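You operate a simulated robot arm through the tools that you are given. There is no shell and no other tool. Be economical: measure what you need, move in short steps, check, and stop when the job is done.

The job below is to be done with a simulated robot arm. You get a single attempt, and the scene is never put back.

Task
Lift the case lid open.

Only the result counts: the job must be done as asked and must still hold three seconds after the hand-in. Knocking over, shifting, dropping, spilling or breaking anything else fails it. Lids that push on must go on centred and level and be pressed home; caps that screw on are set level and turned clockwise until they are tight.

Robot
A 7-joint arm with a two-finger parallel gripper, fixed in place. Base frame: the origin is at the foot of the arm, x ahead of it, y to its left, z up. Readings come in cm, degrees, newtons and seconds.
Its first joint turns from -66.0 to 66.0 degrees. Payload 2.5 kg.
The TCP is the grasp point between the finger pads, 2.3 cm short of the fingertips. In the tool frame z runs along the fingers and y along their closing line. Largest opening 9.4 cm; finger width 3.8, thickness 1; the body of the gripper, 5.4 by 9.6 cm, starts 3.9 cm behind the TCP.
Orientation is that of the tool frame in the base frame, as [roll, pitch, yaw] about the fixed x, y, z axes, in that order (R = Rz(yaw) Ry(pitch) Rx(roll)). With the fingers straight down and closing along the base's y, the tool's x points along the base's -x, its y along +y and its z along -z.

Tools
- The arm moves only by the tool drive_tool. Its argument "rows" is a list of rows, each a list of 3 entries, a list of its own where there are three numbers: the shift along the tool's x, y, z in mm, then the turn, a rotation vector about the tool's x, y, z in degrees, then the gripper command, from -1 (fully open) to 1 (shut), values between in proportion. In form: [[[x, y, z], [wx, wy, wz], grip], ...]. A call has 1 to 10 rows; each row shifts and turns the commanded pose from where the row before left it, along the tool's axes as they then stand. A row lasts 0.2 s, in which the tool goes at most 5 cm and 8.6 degrees; a call with a longer step from one row to the next is refused whole, and so is a gripper value outside its range. A pose out of reach is approached as far as the arm can. The call stops where the force on the tool passes 40 N (or 10 N more than at its start, if that is more) or the arm is blocked; 0.2 s more then pass. Each finger travels about 10.8 cm/s and halts on what it meets, pressing with about 42 N; the grip force reading is that of the motor and also rises with nothing between the fingers. The clock runs only during rows and for 0.2 s after the last one: add rows that do not move to give the fingers time. The reply holds the time, the measured pose of the TCP, the force on the tool along the base axes, the opening and the grip force, in the units named above and with some noise.
- Cameras (640 x 400 px; columns grow to the right, rows downward): "scene" is fixed at [11.47, -40.17, 55.03]; the picture's right is [0.86, -0.50, 0.00], its down [-0.26, -0.44, -0.86] and it looks along [0.43, 0.74, -0.51] (base axes); focal length 329 px, centre (320, 200). "wrist" rides on the gripper at [8.6, 1.6, -7.4] in the tool frame; the picture's right is [-0.18, 0.98, 0.00], its down [-0.58, -0.11, -0.81] and it looks along [-0.79, -0.15, 0.59] (tool axes); focal length 243 px, centre (320, 200). There is no depth. A picture from a camera that has moved, and an enlarged one, comes with that camera's place and axes in the base frame and with its lens.
- capture(camera): a new picture of that camera. The clock stands still meanwhile.
- inspect(camera, box): a new picture of the part [left, top, right, bottom] of that camera's present view, enlarged. The clock stands still meanwhile.
- job_done(): hands the job in; it is judged then, once.

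Work in short steps. Places have to be worked out from the pictures, the camera data and where the tool is seen: move nearer, look again, correct. Check each grasp and each placing, and mend what went wrong. You have 90 turns and 38 pictures in all, those below and enlarged ones among them. Open the gripper and draw the arm clear of the work before you hand the job in, unless the task says otherwise; then end with one line.

The tools are called after ">>>" as name(argument=value, ...) on one line, values as JSON. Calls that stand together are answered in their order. drive_tool: Moves the arm, as the interface text tells. Its arguments: {"type":"object","properties":{"rows":{"type":"array","items":{"type":"array"}}},"required":["rows"]} The other tools are called the same way: capture (camera) takes a picture; inspect (camera, box) takes an enlarged picture of a part of a camera's view; job_done () hands the job in.

At the start:

```text
clock: 0.0
ee_pos: [32.98, 10.84, 37.55]
tcp_rot: [180.0, 0.0, 179.9]
force: [0.2, -0.4, 0.9]
width: 9.41
finger_force: 0.0
```

scene: 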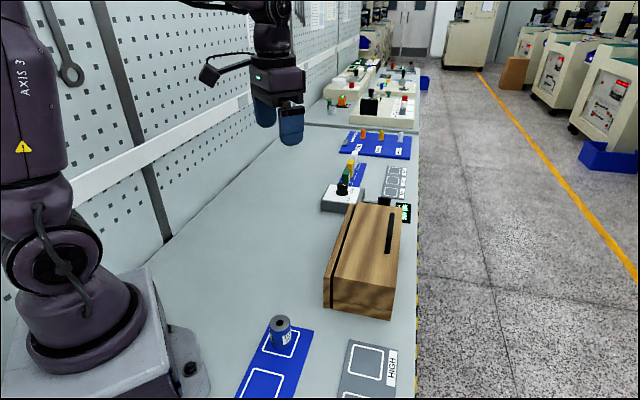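
wrist: 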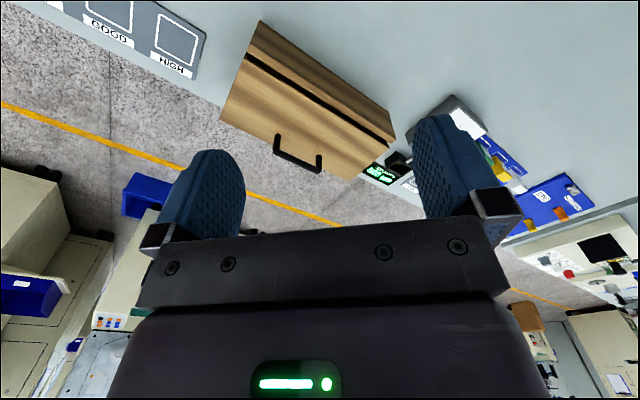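

The case is the wooden box, with a dark handle on its top. I'll enlarge both views to see the hinge and the handle.

>>> inspect(camera="scene", box=[300, 170, 440, 330])

>>> inspect(camera="wrist", box=[200, 10, 420, 190])

```text
2.50 times, centred on (370, 250) of scene
camera zoom: at [11.47, -40.17, 55.03], right [0.86, -0.5, 0.0], down [-0.26, -0.44, -0.86], along [0.43, 0.74, -0.51], focal length 823 px, centre (195, 75)
```

zoom: 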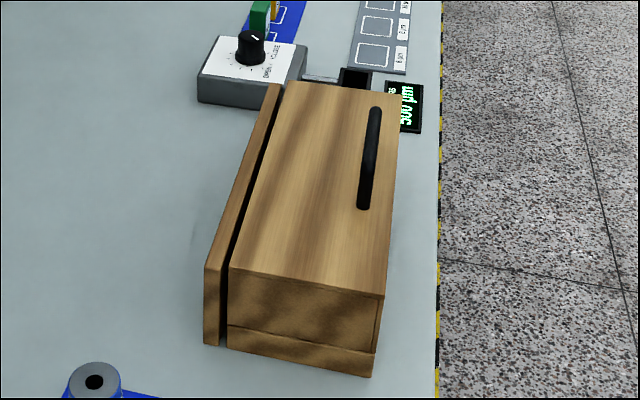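

```text
2.22 times, centred on (310, 100) of wrist
camera zoom: at [24.25, 12.48, 45.0], right [0.18, 0.98, 0.0], down [0.58, -0.11, 0.81], along [0.79, -0.15, -0.59], focal length 539 px, centre (342, 422)
```

zoom: 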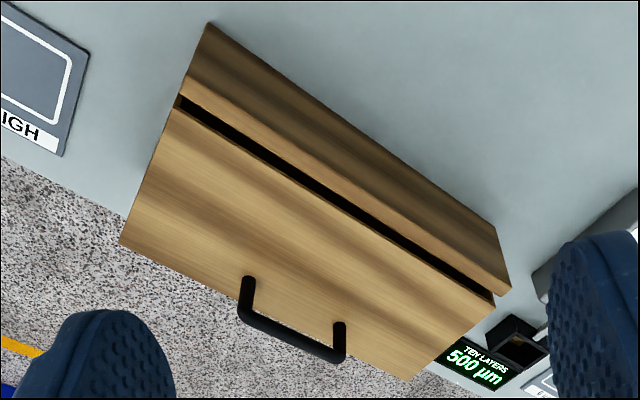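

Triangulating the two views puts the lid top at z≈9.7 and the table at z≈1, which is lower than the stated 8.4. The box lies at 45° in the base frame, and the handle bar centre is near (54, 3, 13.5). I'll move above it at a safe height and turn the tool to line up with it, then check the geometry.

>>> drive_tool(rows=[[[-28, -18, 15], [0, 0, 0], -1], [[-28, -18, 15], [0, 0, 0], -1], [[-28, -18, 15], [0, 0, 0], -1], [[-28, -18, 15], [0, 0, 0], -1], [[0, 0, 0], [0, 0, -7.5], -1], [[0, 0, 0], [0, 0, -7.5], -1], [[0, 0, 0], [0, 0, -7.5], -1], [[0, 0, 0], [0, 0, -7.5], -1], [[0, 0, 0], [0, 0, -7.5], -1], [[0, 0, 0], [0, 0, -7.5], -1]])

>>> capture(camera="wrist")

>>> capture(camera="scene")

```text
clock: 2.2
ee_pos: [44.08, 3.64, 31.45]
tcp_rot: [179.9, 0.0, -134.9]
force: [-0.3, 1.1, 0.2]
width: 9.42
finger_force: 0.1
```

```text
33 pictures are left
camera wrist: at [36.86, -1.38, 39.01], right [-0.57, 0.82, 0.0], down [0.49, 0.34, 0.81], along [0.66, 0.46, -0.59], focal length 243 px, centre (320, 200)
```

wrist: 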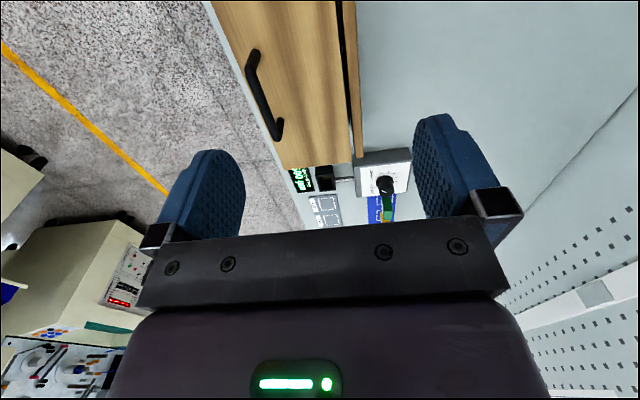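

```text
32 pictures are left
```

scene: 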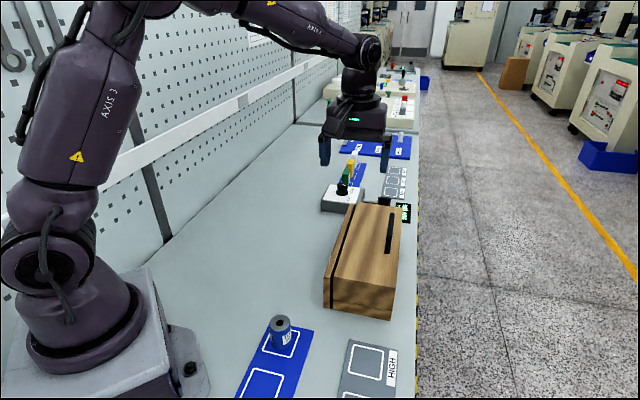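

Both wrist views agree: the handle bar's centre is about (54, 2.5), with its top near z 13.5 and running at about 45°. I'll move above it and lower partway.

>>> drive_tool(rows=[[[-15.5, -19.5, 20], [0, 0, 0], -1], [[-15.5, -19.5, 20], [0, 0, 0], -1], [[-15.5, -19.5, 20], [0, 0, 0], -1], [[-15.5, -19.5, 20], [0, 0, 0], -1], [[0, 0, 0], [0, 0, 0], -1]])

>>> capture(camera="wrist")

>>> inspect(camera="scene", box=[300, 130, 460, 330])

```text
clock: 3.4
ee_pos: [53.93, 2.49, 23.23]
tcp_rot: [180.0, 0.0, -135.0]
force: [-0.2, -0.5, -0.8]
width: 9.39
finger_force: 0.1
```

```text
31 pictures are left
camera wrist: at [46.7, -2.51, 30.85], right [-0.57, 0.82, 0.0], down [0.49, 0.33, 0.81], along [0.67, 0.46, -0.59], focal length 243 px, centre (320, 200)
```

wrist: 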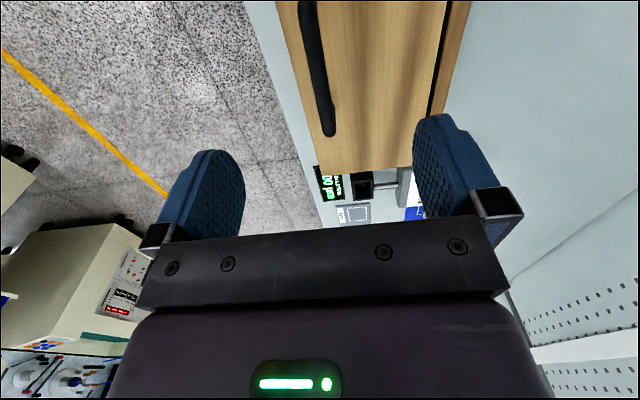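

```text
2.00 times, centred on (380, 230) of scene
camera zoom: at [11.47, -40.17, 55.03], right [0.86, -0.5, 0.0], down [-0.26, -0.44, -0.86], along [0.43, 0.74, -0.51], focal length 658 px, centre (200, 140)
```

zoom: 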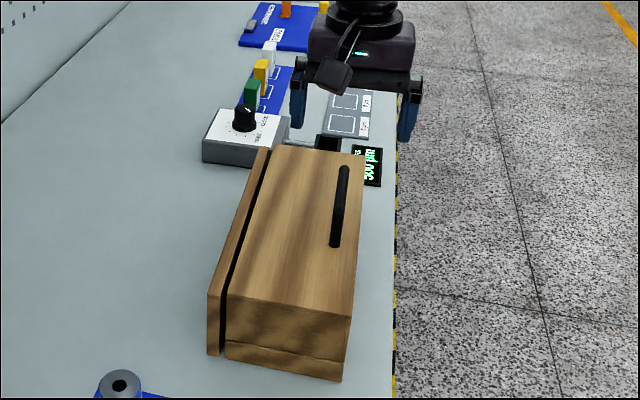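

The bar lines up with the gripper's centreline, at column 316 against the expected 320. I'll lower 4 cm, then look again.

>>> drive_tool(rows=[[[0, 0, 14], [0, 0, 0], -1], [[0, 0, 14], [0, 0, 0], -1], [[0, 0, 14], [0, 0, 0], -1], [[0, 0, 0], [0, 0, 0], -1]])

>>> capture(camera="wrist")

>>> inspect(camera="scene", box=[320, 130, 440, 290])

```text
clock: 4.4
ee_pos: [54.07, 2.53, 19.12]
tcp_rot: [180.0, 0.1, -134.8]
force: [-0.6, -0.1, 0.2]
width: 9.38
finger_force: 0.1
```

```text
29 pictures are left
camera wrist: at [46.73, -2.45, 26.68], right [-0.57, 0.82, 0.0], down [0.49, 0.33, 0.81], along [0.67, 0.46, -0.59], focal length 243 px, centre (320, 200)
```

wrist: 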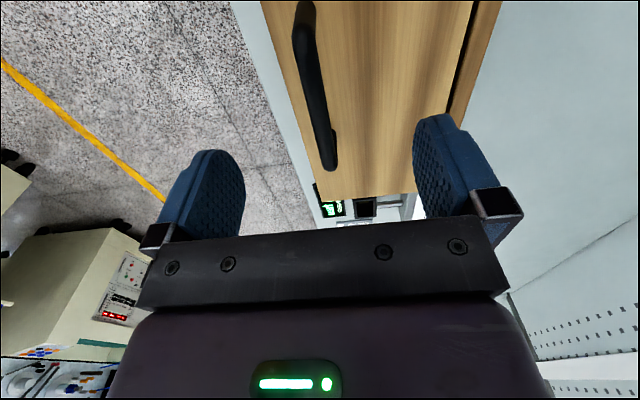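

```text
2.50 times, centred on (380, 210) of scene
camera zoom: at [11.47, -40.17, 55.03], right [0.86, -0.5, 0.0], down [-0.26, -0.44, -0.86], along [0.43, 0.74, -0.51], focal length 823 px, centre (170, 175)
```

zoom: 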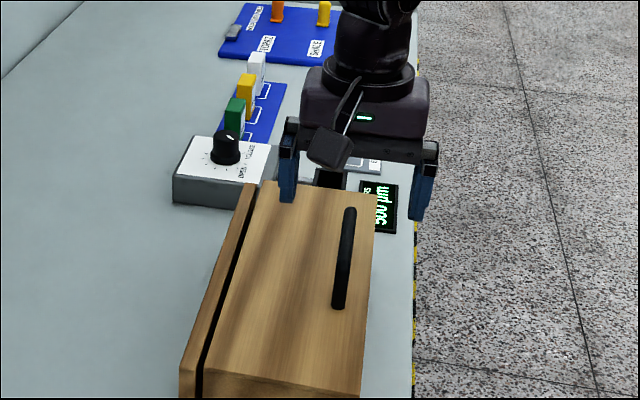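

The bar is still centred between the fingers. I'll lower to about z=14 and check the bar height against the fingertips.

>>> drive_tool(rows=[[[0, 0, 12], [0, 0, 0], -1], [[0, 0, 12], [0, 0, 0], -1], [[0, 0, 12], [0, 0, 0], -1], [[0, 0, 12], [0, 0, 0], -1], [[0, 0, 0], [0, 0, 0], -1]])

>>> capture(camera="wrist")

>>> inspect(camera="scene", box=[320, 150, 440, 290])

```text
clock: 5.6
ee_pos: [53.98, 2.53, 14.4]
tcp_rot: [-180.0, 0.0, -134.9]
force: [-0.4, -0.6, -0.2]
width: 9.4
finger_force: 0.1
```

```text
27 pictures are left
camera wrist: at [46.7, -2.45, 22.01], right [-0.57, 0.82, 0.0], down [0.49, 0.33, 0.81], along [0.67, 0.46, -0.59], focal length 243 px, centre (320, 200)
```

wrist: 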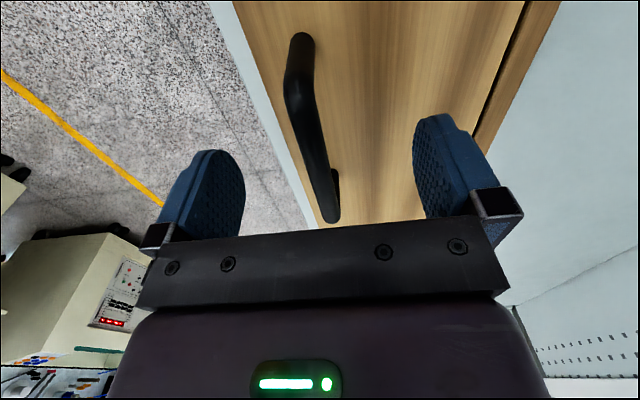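

```text
2.86 times, centred on (380, 220) of scene
camera zoom: at [11.47, -40.17, 55.03], right [0.86, -0.5, 0.0], down [-0.26, -0.44, -0.86], along [0.43, 0.74, -0.51], focal length 941 px, centre (149, 143)
```

zoom: 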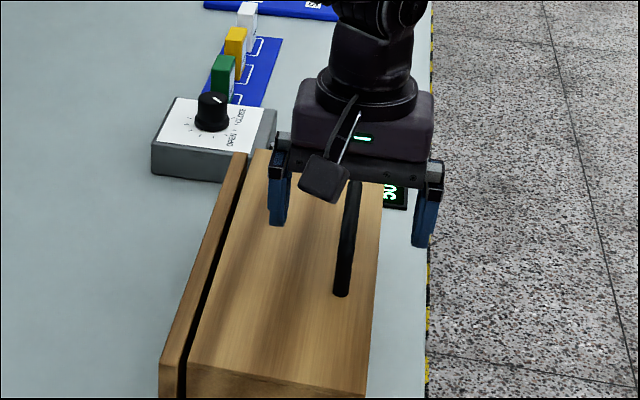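

The bar axis is near z≈13 and centred on the TCP to within about 1 mm. I'll lower another 1.4 cm and close on it.

>>> drive_tool(rows=[[[0, 0, 7], [0, 0, 0], -1], [[0, 0, 7], [0, 0, 0], -1], [[0, 0, 0], [0, 0, 0], 0], [[0, 0, 0], [0, 0, 0], 1], [[0, 0, 0], [0, 0, 0], 1], [[0, 0, 0], [0, 0, 0], 1]])

>>> capture(camera="wrist")

```text
clock: 7.0
ee_pos: [54.11, 2.45, 13.21]
tcp_rot: [-179.8, 0.1, -135.0]
force: [9.5, -3.9, 2.0]
width: 1.14
finger_force: 45.2
```

```text
25 pictures are left
camera wrist: at [46.76, -2.47, 20.69], right [-0.56, 0.83, 0.0], down [0.49, 0.34, 0.81], along [0.67, 0.46, -0.59], focal length 243 px, centre (320, 200)
```

wrist: 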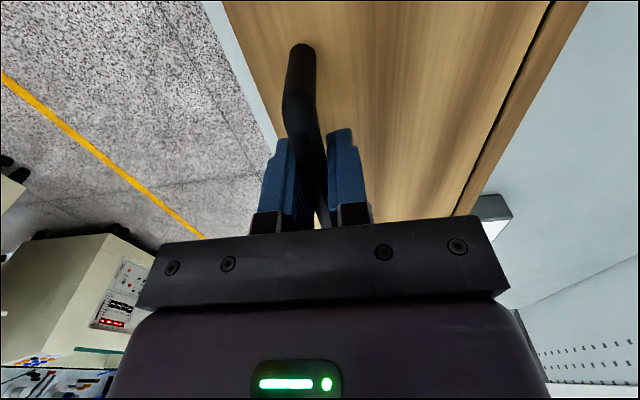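

The bar is gripped, with a width of 1.14 cm. I'll try a small lift with a slight turn about the long axis and read the reaction forces to locate the hinge.

>>> drive_tool(rows=[[[0, 0, -3], [1.2, 0, 0], 1], [[0, 1, -3], [1.2, 0, 0], 1], [[0, 0, 0], [0, 0, 0], 1]])

>>> inspect(camera="scene", box=[310, 190, 430, 330])

```text
clock: 7.8
ee_pos: [53.97, 2.59, 13.72]
tcp_rot: [-177.6, 0.0, -135.0]
force: [3.8, -0.2, 0.0]
width: 1.13
finger_force: 45.4
```

```text
2.86 times, centred on (370, 260) of scene
camera zoom: at [11.47, -40.17, 55.03], right [0.86, -0.5, 0.0], down [-0.26, -0.44, -0.86], along [0.43, 0.74, -0.51], focal length 941 px, centre (177, 29)
```

zoom: 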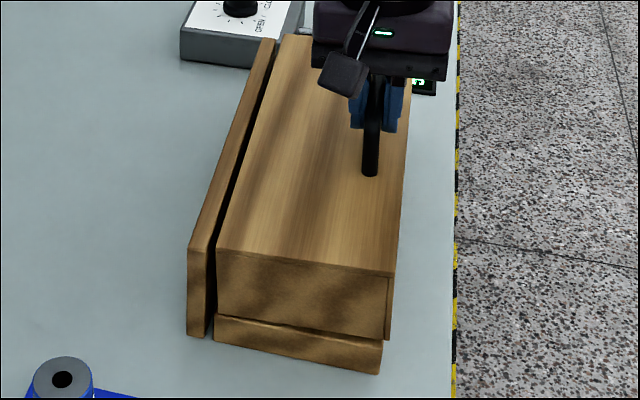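

The lid turns freely, and its lower front edge moves outward. That puts the hinge near the top of the gap, about 10.5 cm behind the bar and 4 cm below it. I'll follow that arc in small steps and watch the forces.

>>> drive_tool(rows=[[[0, 3.2, -7.3], [4, 0, 0], 1], [[0, 3.2, -7.3], [4, 0, 0], 1], [[0, 3.2, -7.3], [4, 0, 0], 1], [[0, 0, 0], [0, 0, 0], 1]])

>>> inspect(camera="scene", box=[310, 170, 430, 330])

```text
clock: 8.8
ee_pos: [52.95, 3.56, 15.75]
tcp_rot: [-165.5, -0.1, -135.1]
force: [-0.2, -3.0, 1.2]
width: 1.15
finger_force: 45.1
```

```text
2.50 times, centred on (370, 250) of scene
camera zoom: at [11.47, -40.17, 55.03], right [0.86, -0.5, 0.0], down [-0.26, -0.44, -0.86], along [0.43, 0.74, -0.51], focal length 823 px, centre (195, 75)
```

zoom: 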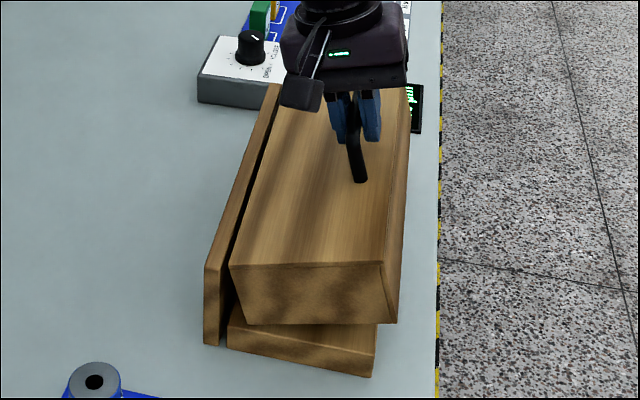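

The hinge model fits, with forces of only about 3 N at roughly 14°. I'll carry on along the arc.

>>> drive_tool(rows=[[[0, 3.9, -9.1], [5, 0, 0], 1], [[0, 3.9, -9.1], [5, 0, 0], 1], [[0, 3.9, -9.1], [5, 0, 0], 1], [[0, 3.9, -9.1], [5, 0, 0], 1], [[0, 3.9, -9.1], [5, 0, 0], 1], [[0, 0, 0], [0, 0, 0], 1]])

>>> capture(camera="scene")

```text
clock: 10.2
ee_pos: [50.39, 6.14, 18.82]
tcp_rot: [-140.9, -0.2, -134.9]
force: [-13.1, 4.7, -28.0]
width: 1.12
finger_force: 44.9
```

```text
22 pictures are left
```

scene: 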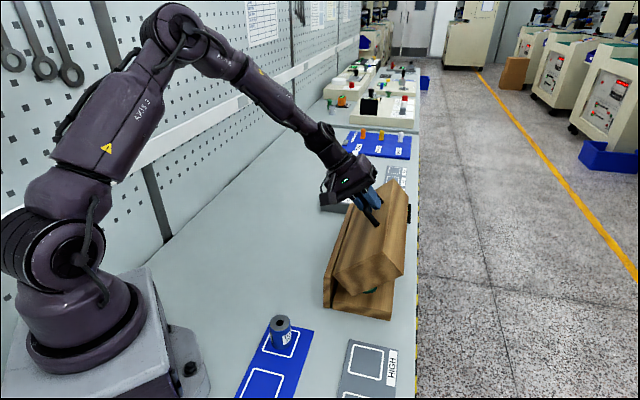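

The pull is along the line back to the hinge, so my radius was slightly too large. I'll ease about 3 mm inward and re-read.

>>> drive_tool(rows=[[[0, 2.5, 1], [0, 0, 0], 1], [[0, 0, 0], [0, 0, 0], 1]])

```text
clock: 10.8
ee_pos: [50.45, 6.13, 18.69]
tcp_rot: [-140.6, -0.2, -135.0]
force: [-8.9, 3.9, -20.8]
width: 1.16
finger_force: 45.6
```

>>> drive_tool(rows=[[[0, 2.5, 1], [0, 0, 0], 1], [[0, 1.5, 1.5], [0, 0, 0], 1], [[0, 0, 0], [0, 0, 0], 1]])

```text
clock: 11.6
ee_pos: [50.56, 6.1, 18.6]
tcp_rot: [-140.3, 0.1, -135.2]
force: [-4.8, -11.6, 8.2]
width: 1.16
finger_force: 45.3
```

The load has cleared. Refitting gives the hinge 10.0 cm behind and 4.4 cm below the bar, so I'll continue with those arc steps.

>>> drive_tool(rows=[[[0, 4.2, -8.6], [5, 0, 0], 1], [[0, 4.2, -8.6], [5, 0, 0], 1], [[0, 4.2, -8.6], [5, 0, 0], 1], [[0, 4.2, -8.6], [5, 0, 0], 1], [[0, 0, 0], [0, 0, 0], 1]])

>>> capture(camera="scene")

```text
clock: 12.8
ee_pos: [47.98, 8.68, 19.88]
tcp_rot: [-120.2, 0.0, -135.2]
force: [-0.8, -4.9, 27.7]
width: 1.16
finger_force: 44.6
```

```text
21 pictures are left
```

scene: 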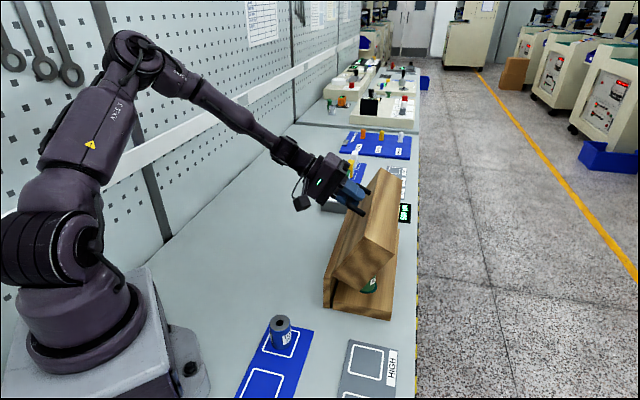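

The lid is at about 60°, and the tool is now pressing lightly inward. I'll ease outward 4 mm and go on with a slightly larger radius.

>>> drive_tool(rows=[[[0, -3.7, -1.6], [0, 0, 0], 1], [[0, 4.1, -8.8], [5, 0, 0], 1], [[0, 4.1, -8.8], [5, 0, 0], 1], [[0, 4.1, -8.8], [5, 0, 0], 1], [[0, 0, 0], [0, 0, 0], 1]])

```text
clock: 14.0
ee_pos: [45.65, 10.99, 19.66]
tcp_rot: [-105.9, -0.1, -134.8]
force: [6.7, -0.5, -24.3]
width: 1.13
finger_force: 45.3
```

At about 74° there's a slight outward pull. I'll make a small correction and continue past vertical.

>>> drive_tool(rows=[[[0, 3, 1.2], [0, 0, 0], 1], [[0, 4.4, -8.7], [5, 0, 0], 1], [[0, 4.4, -8.7], [5, 0, 0], 1], [[0, 0, 0], [0, 0, 0], 1]])

>>> capture(camera="scene")

```text
clock: 15.0
ee_pos: [44.52, 12.05, 19.15]
tcp_rot: [-95.4, -0.1, -134.9]
force: [9.5, 2.6, -6.2]
width: 1.14
finger_force: 45.3
```

```text
20 pictures are left
```

scene: 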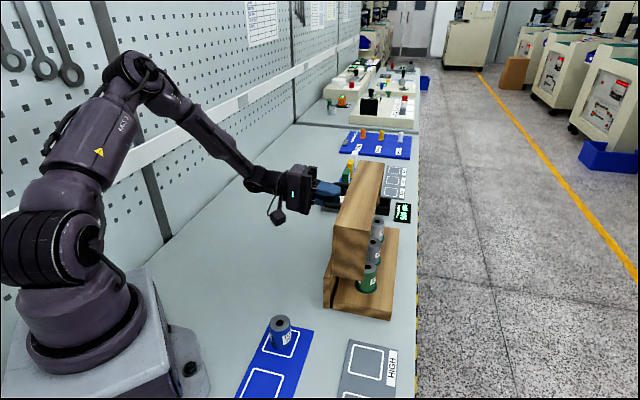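

The lid is at about 85° with little force. I'll go a bit further to find a resting position past vertical.

>>> drive_tool(rows=[[[0, 4.2, -8.7], [5, 0, 0], 1], [[0, 4.2, -8.7], [5, 0, 0], 1], [[0, 0, 0], [0, 0, 0], 1]])

```text
clock: 15.8
ee_pos: [43.19, 13.43, 18.29]
tcp_rot: [-85.7, -0.1, -134.7]
force: [15.6, 9.7, -11.8]
width: 1.15
finger_force: 45.4
```

>>> drive_tool(rows=[[[0, 5, -8.4], [5, 0, 0], 1], [[0, 5, -8.4], [5, 0, 0], 1], [[0, 0, 0], [0, 0, 0], 1]])

>>> inspect(camera="scene", box=[270, 150, 430, 330])

```text
clock: 16.3
ee_pos: [42.85, 13.62, 18.18]
tcp_rot: [-77.9, 0.3, -135.5]
force: [3.1, -2.0, 0.6]
width: 1.14
finger_force: 45.0
stopped in row 2: the force on the tool passed its limit (the readings are from after the stop); the commanded pose is now the measured one
```

```text
2.22 times, centred on (350, 240) of scene
camera zoom: at [11.47, -40.17, 55.03], right [0.86, -0.5, 0.0], down [-0.26, -0.44, -0.86], along [0.43, 0.74, -0.51], focal length 732 px, centre (253, 111)
```

zoom: 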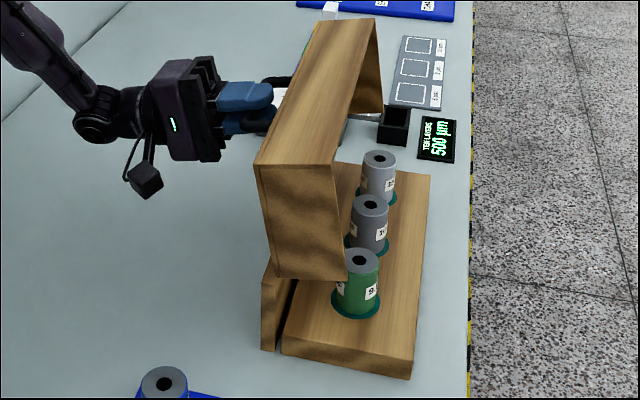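

The lid is about 98° open, just past vertical, and the arm stopped on force, which may be the hinge stop. I'll nudge it gently further open to see whether it is the end of travel.

>>> drive_tool(rows=[[[0, 1.3, -3.8], [1, 0, 0], 1], [[0, 1.3, -3.8], [2, 0, 0], 1], [[0, 0, 0], [0, 0, 0], 1]])

```text
clock: 17.0
ee_pos: [42.58, 13.74, 18.14]
tcp_rot: [-74.6, 0.2, -136.0]
force: [5.0, -1.3, 1.7]
width: 1.17
finger_force: 45.0
stopped in row 3: the force on the tool passed its limit (the readings are from after the stop); the commanded pose is now the measured one
```

It stops at about 100°. I'll open the fingers slightly, staying around the bar, and check that the lid stays put.

>>> drive_tool(rows=[[[0, 0, 0], [0, 0, 0], 0.6], [[0, 0, 0], [0, 0, 0], 0.6], [[0, 0, 0], [0, 0, 0], 0.6], [[0, 0, 0], [0, 0, 0], 0.6], [[0, 0, 0], [0, 0, 0], 0.6]])

>>> inspect(camera="scene", box=[270, 150, 430, 330])

>>> capture(camera="wrist")

```text
clock: 18.2
ee_pos: [42.65, 13.84, 18.03]
tcp_rot: [-74.4, 0.3, -135.9]
force: [0.3, -0.4, 0.2]
width: 1.88
finger_force: 0.1
```

```text
2.22 times, centred on (350, 240) of scene
camera zoom: at [11.47, -40.17, 55.03], right [0.86, -0.5, 0.0], down [-0.26, -0.44, -0.86], along [0.43, 0.74, -0.51], focal length 732 px, centre (253, 111)
```

zoom: 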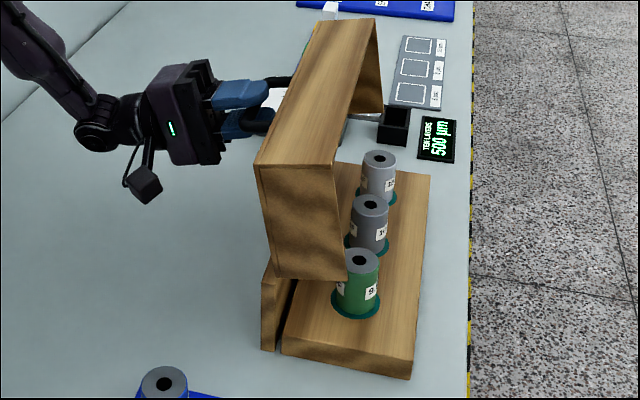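

```text
17 pictures are left
camera wrist: at [31.57, 12.61, 14.53], right [0.32, -0.06, -0.95], down [-0.14, 0.98, -0.11], along [0.94, 0.17, 0.3], focal length 243 px, centre (320, 200)
```

wrist: 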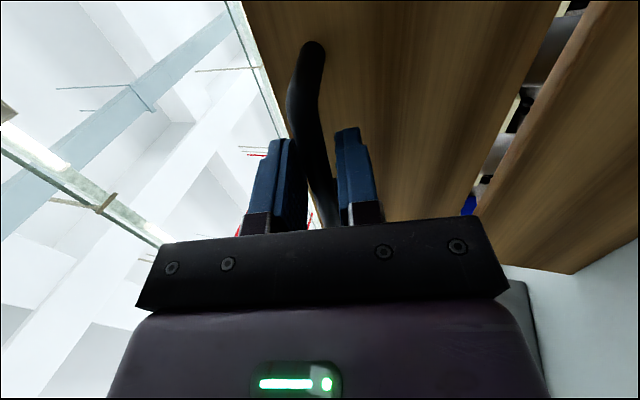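

The lid hasn't moved with the bar loose, and the force is about zero. I'll open further and draw straight back off the handle.

>>> drive_tool(rows=[[[0, 0, 0], [0, 0, 0], 0.3], [[0, 0, 0], [0, 0, 0], 0.2], [[0, 0, -10], [0, 0, 0], 0.2], [[0, 0, -15], [0, 0, 0], 0.2], [[0, 0, -20], [0, 0, 0], 0.2], [[0, 0, -20], [0, 0, 0], 0.2], [[0, 0, 0], [0, 0, 0], 0.2]])

>>> capture(camera="scene")

```text
clock: 19.8
ee_pos: [38.04, 18.33, 16.44]
tcp_rot: [-74.5, 0.3, -135.9]
force: [0.6, 0.6, 0.3]
width: 3.76
finger_force: 0.0
```

```text
16 pictures are left
```

scene: 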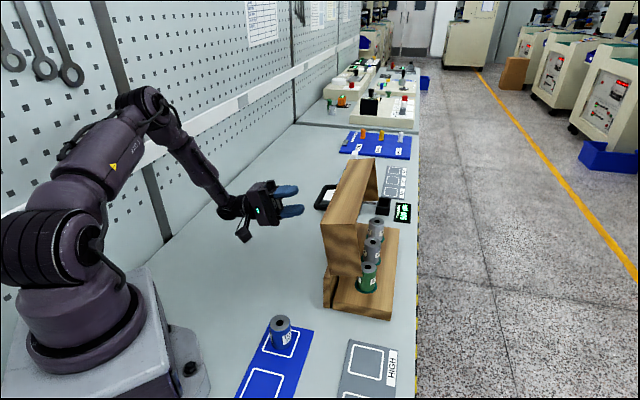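

I'm clear of the handle and the lid stands open. I'll back off and up a little more, fully open the gripper, and wait to confirm it holds.

>>> drive_tool(rows=[[[0, -15, -15], [0, 0, 0], -1], [[0, -20, -15], [0, 0, 0], -1], [[0, -20, -10], [0, 0, 0], -1], [[0, -20, 0], [0, 0, 0], -1], [[0, 0, 0], [0, 0, 0], -1], [[0, 0, 0], [0, 0, 0], -1], [[0, 0, 0], [0, 0, 0], -1], [[0, 0, 0], [0, 0, 0], -1]])

>>> inspect(camera="scene", box=[230, 150, 430, 330])

```text
clock: 21.6
ee_pos: [34.03, 22.46, 22.48]
tcp_rot: [-74.5, 0.3, -135.8]
force: [-0.2, -0.2, -0.1]
width: 9.43
finger_force: 0.1
```

```text
2.22 times, centred on (330, 240) of scene
camera zoom: at [11.47, -40.17, 55.03], right [0.86, -0.5, 0.0], down [-0.26, -0.44, -0.86], along [0.43, 0.74, -0.51], focal length 732 px, centre (298, 111)
```

zoom: 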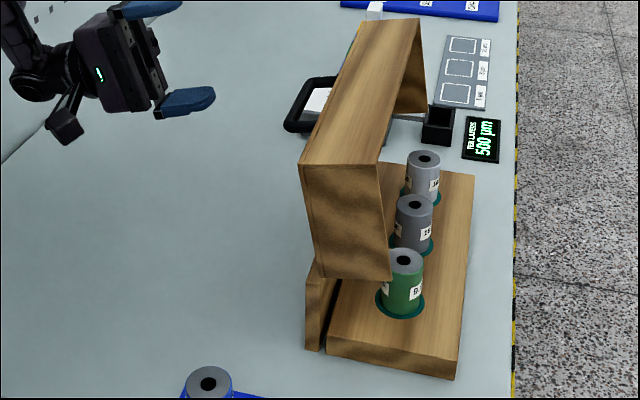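

The lid stays open on its own past vertical, nothing else has moved, and the arm is clear with the gripper open. I'm handing the job in.

>>> job_done()

```text
The job is handed in.
```

The case lid is open to about 100°, at its stop, and stays there on its own; the gripper is open, the arm is clear, and nothing else was disturbed.
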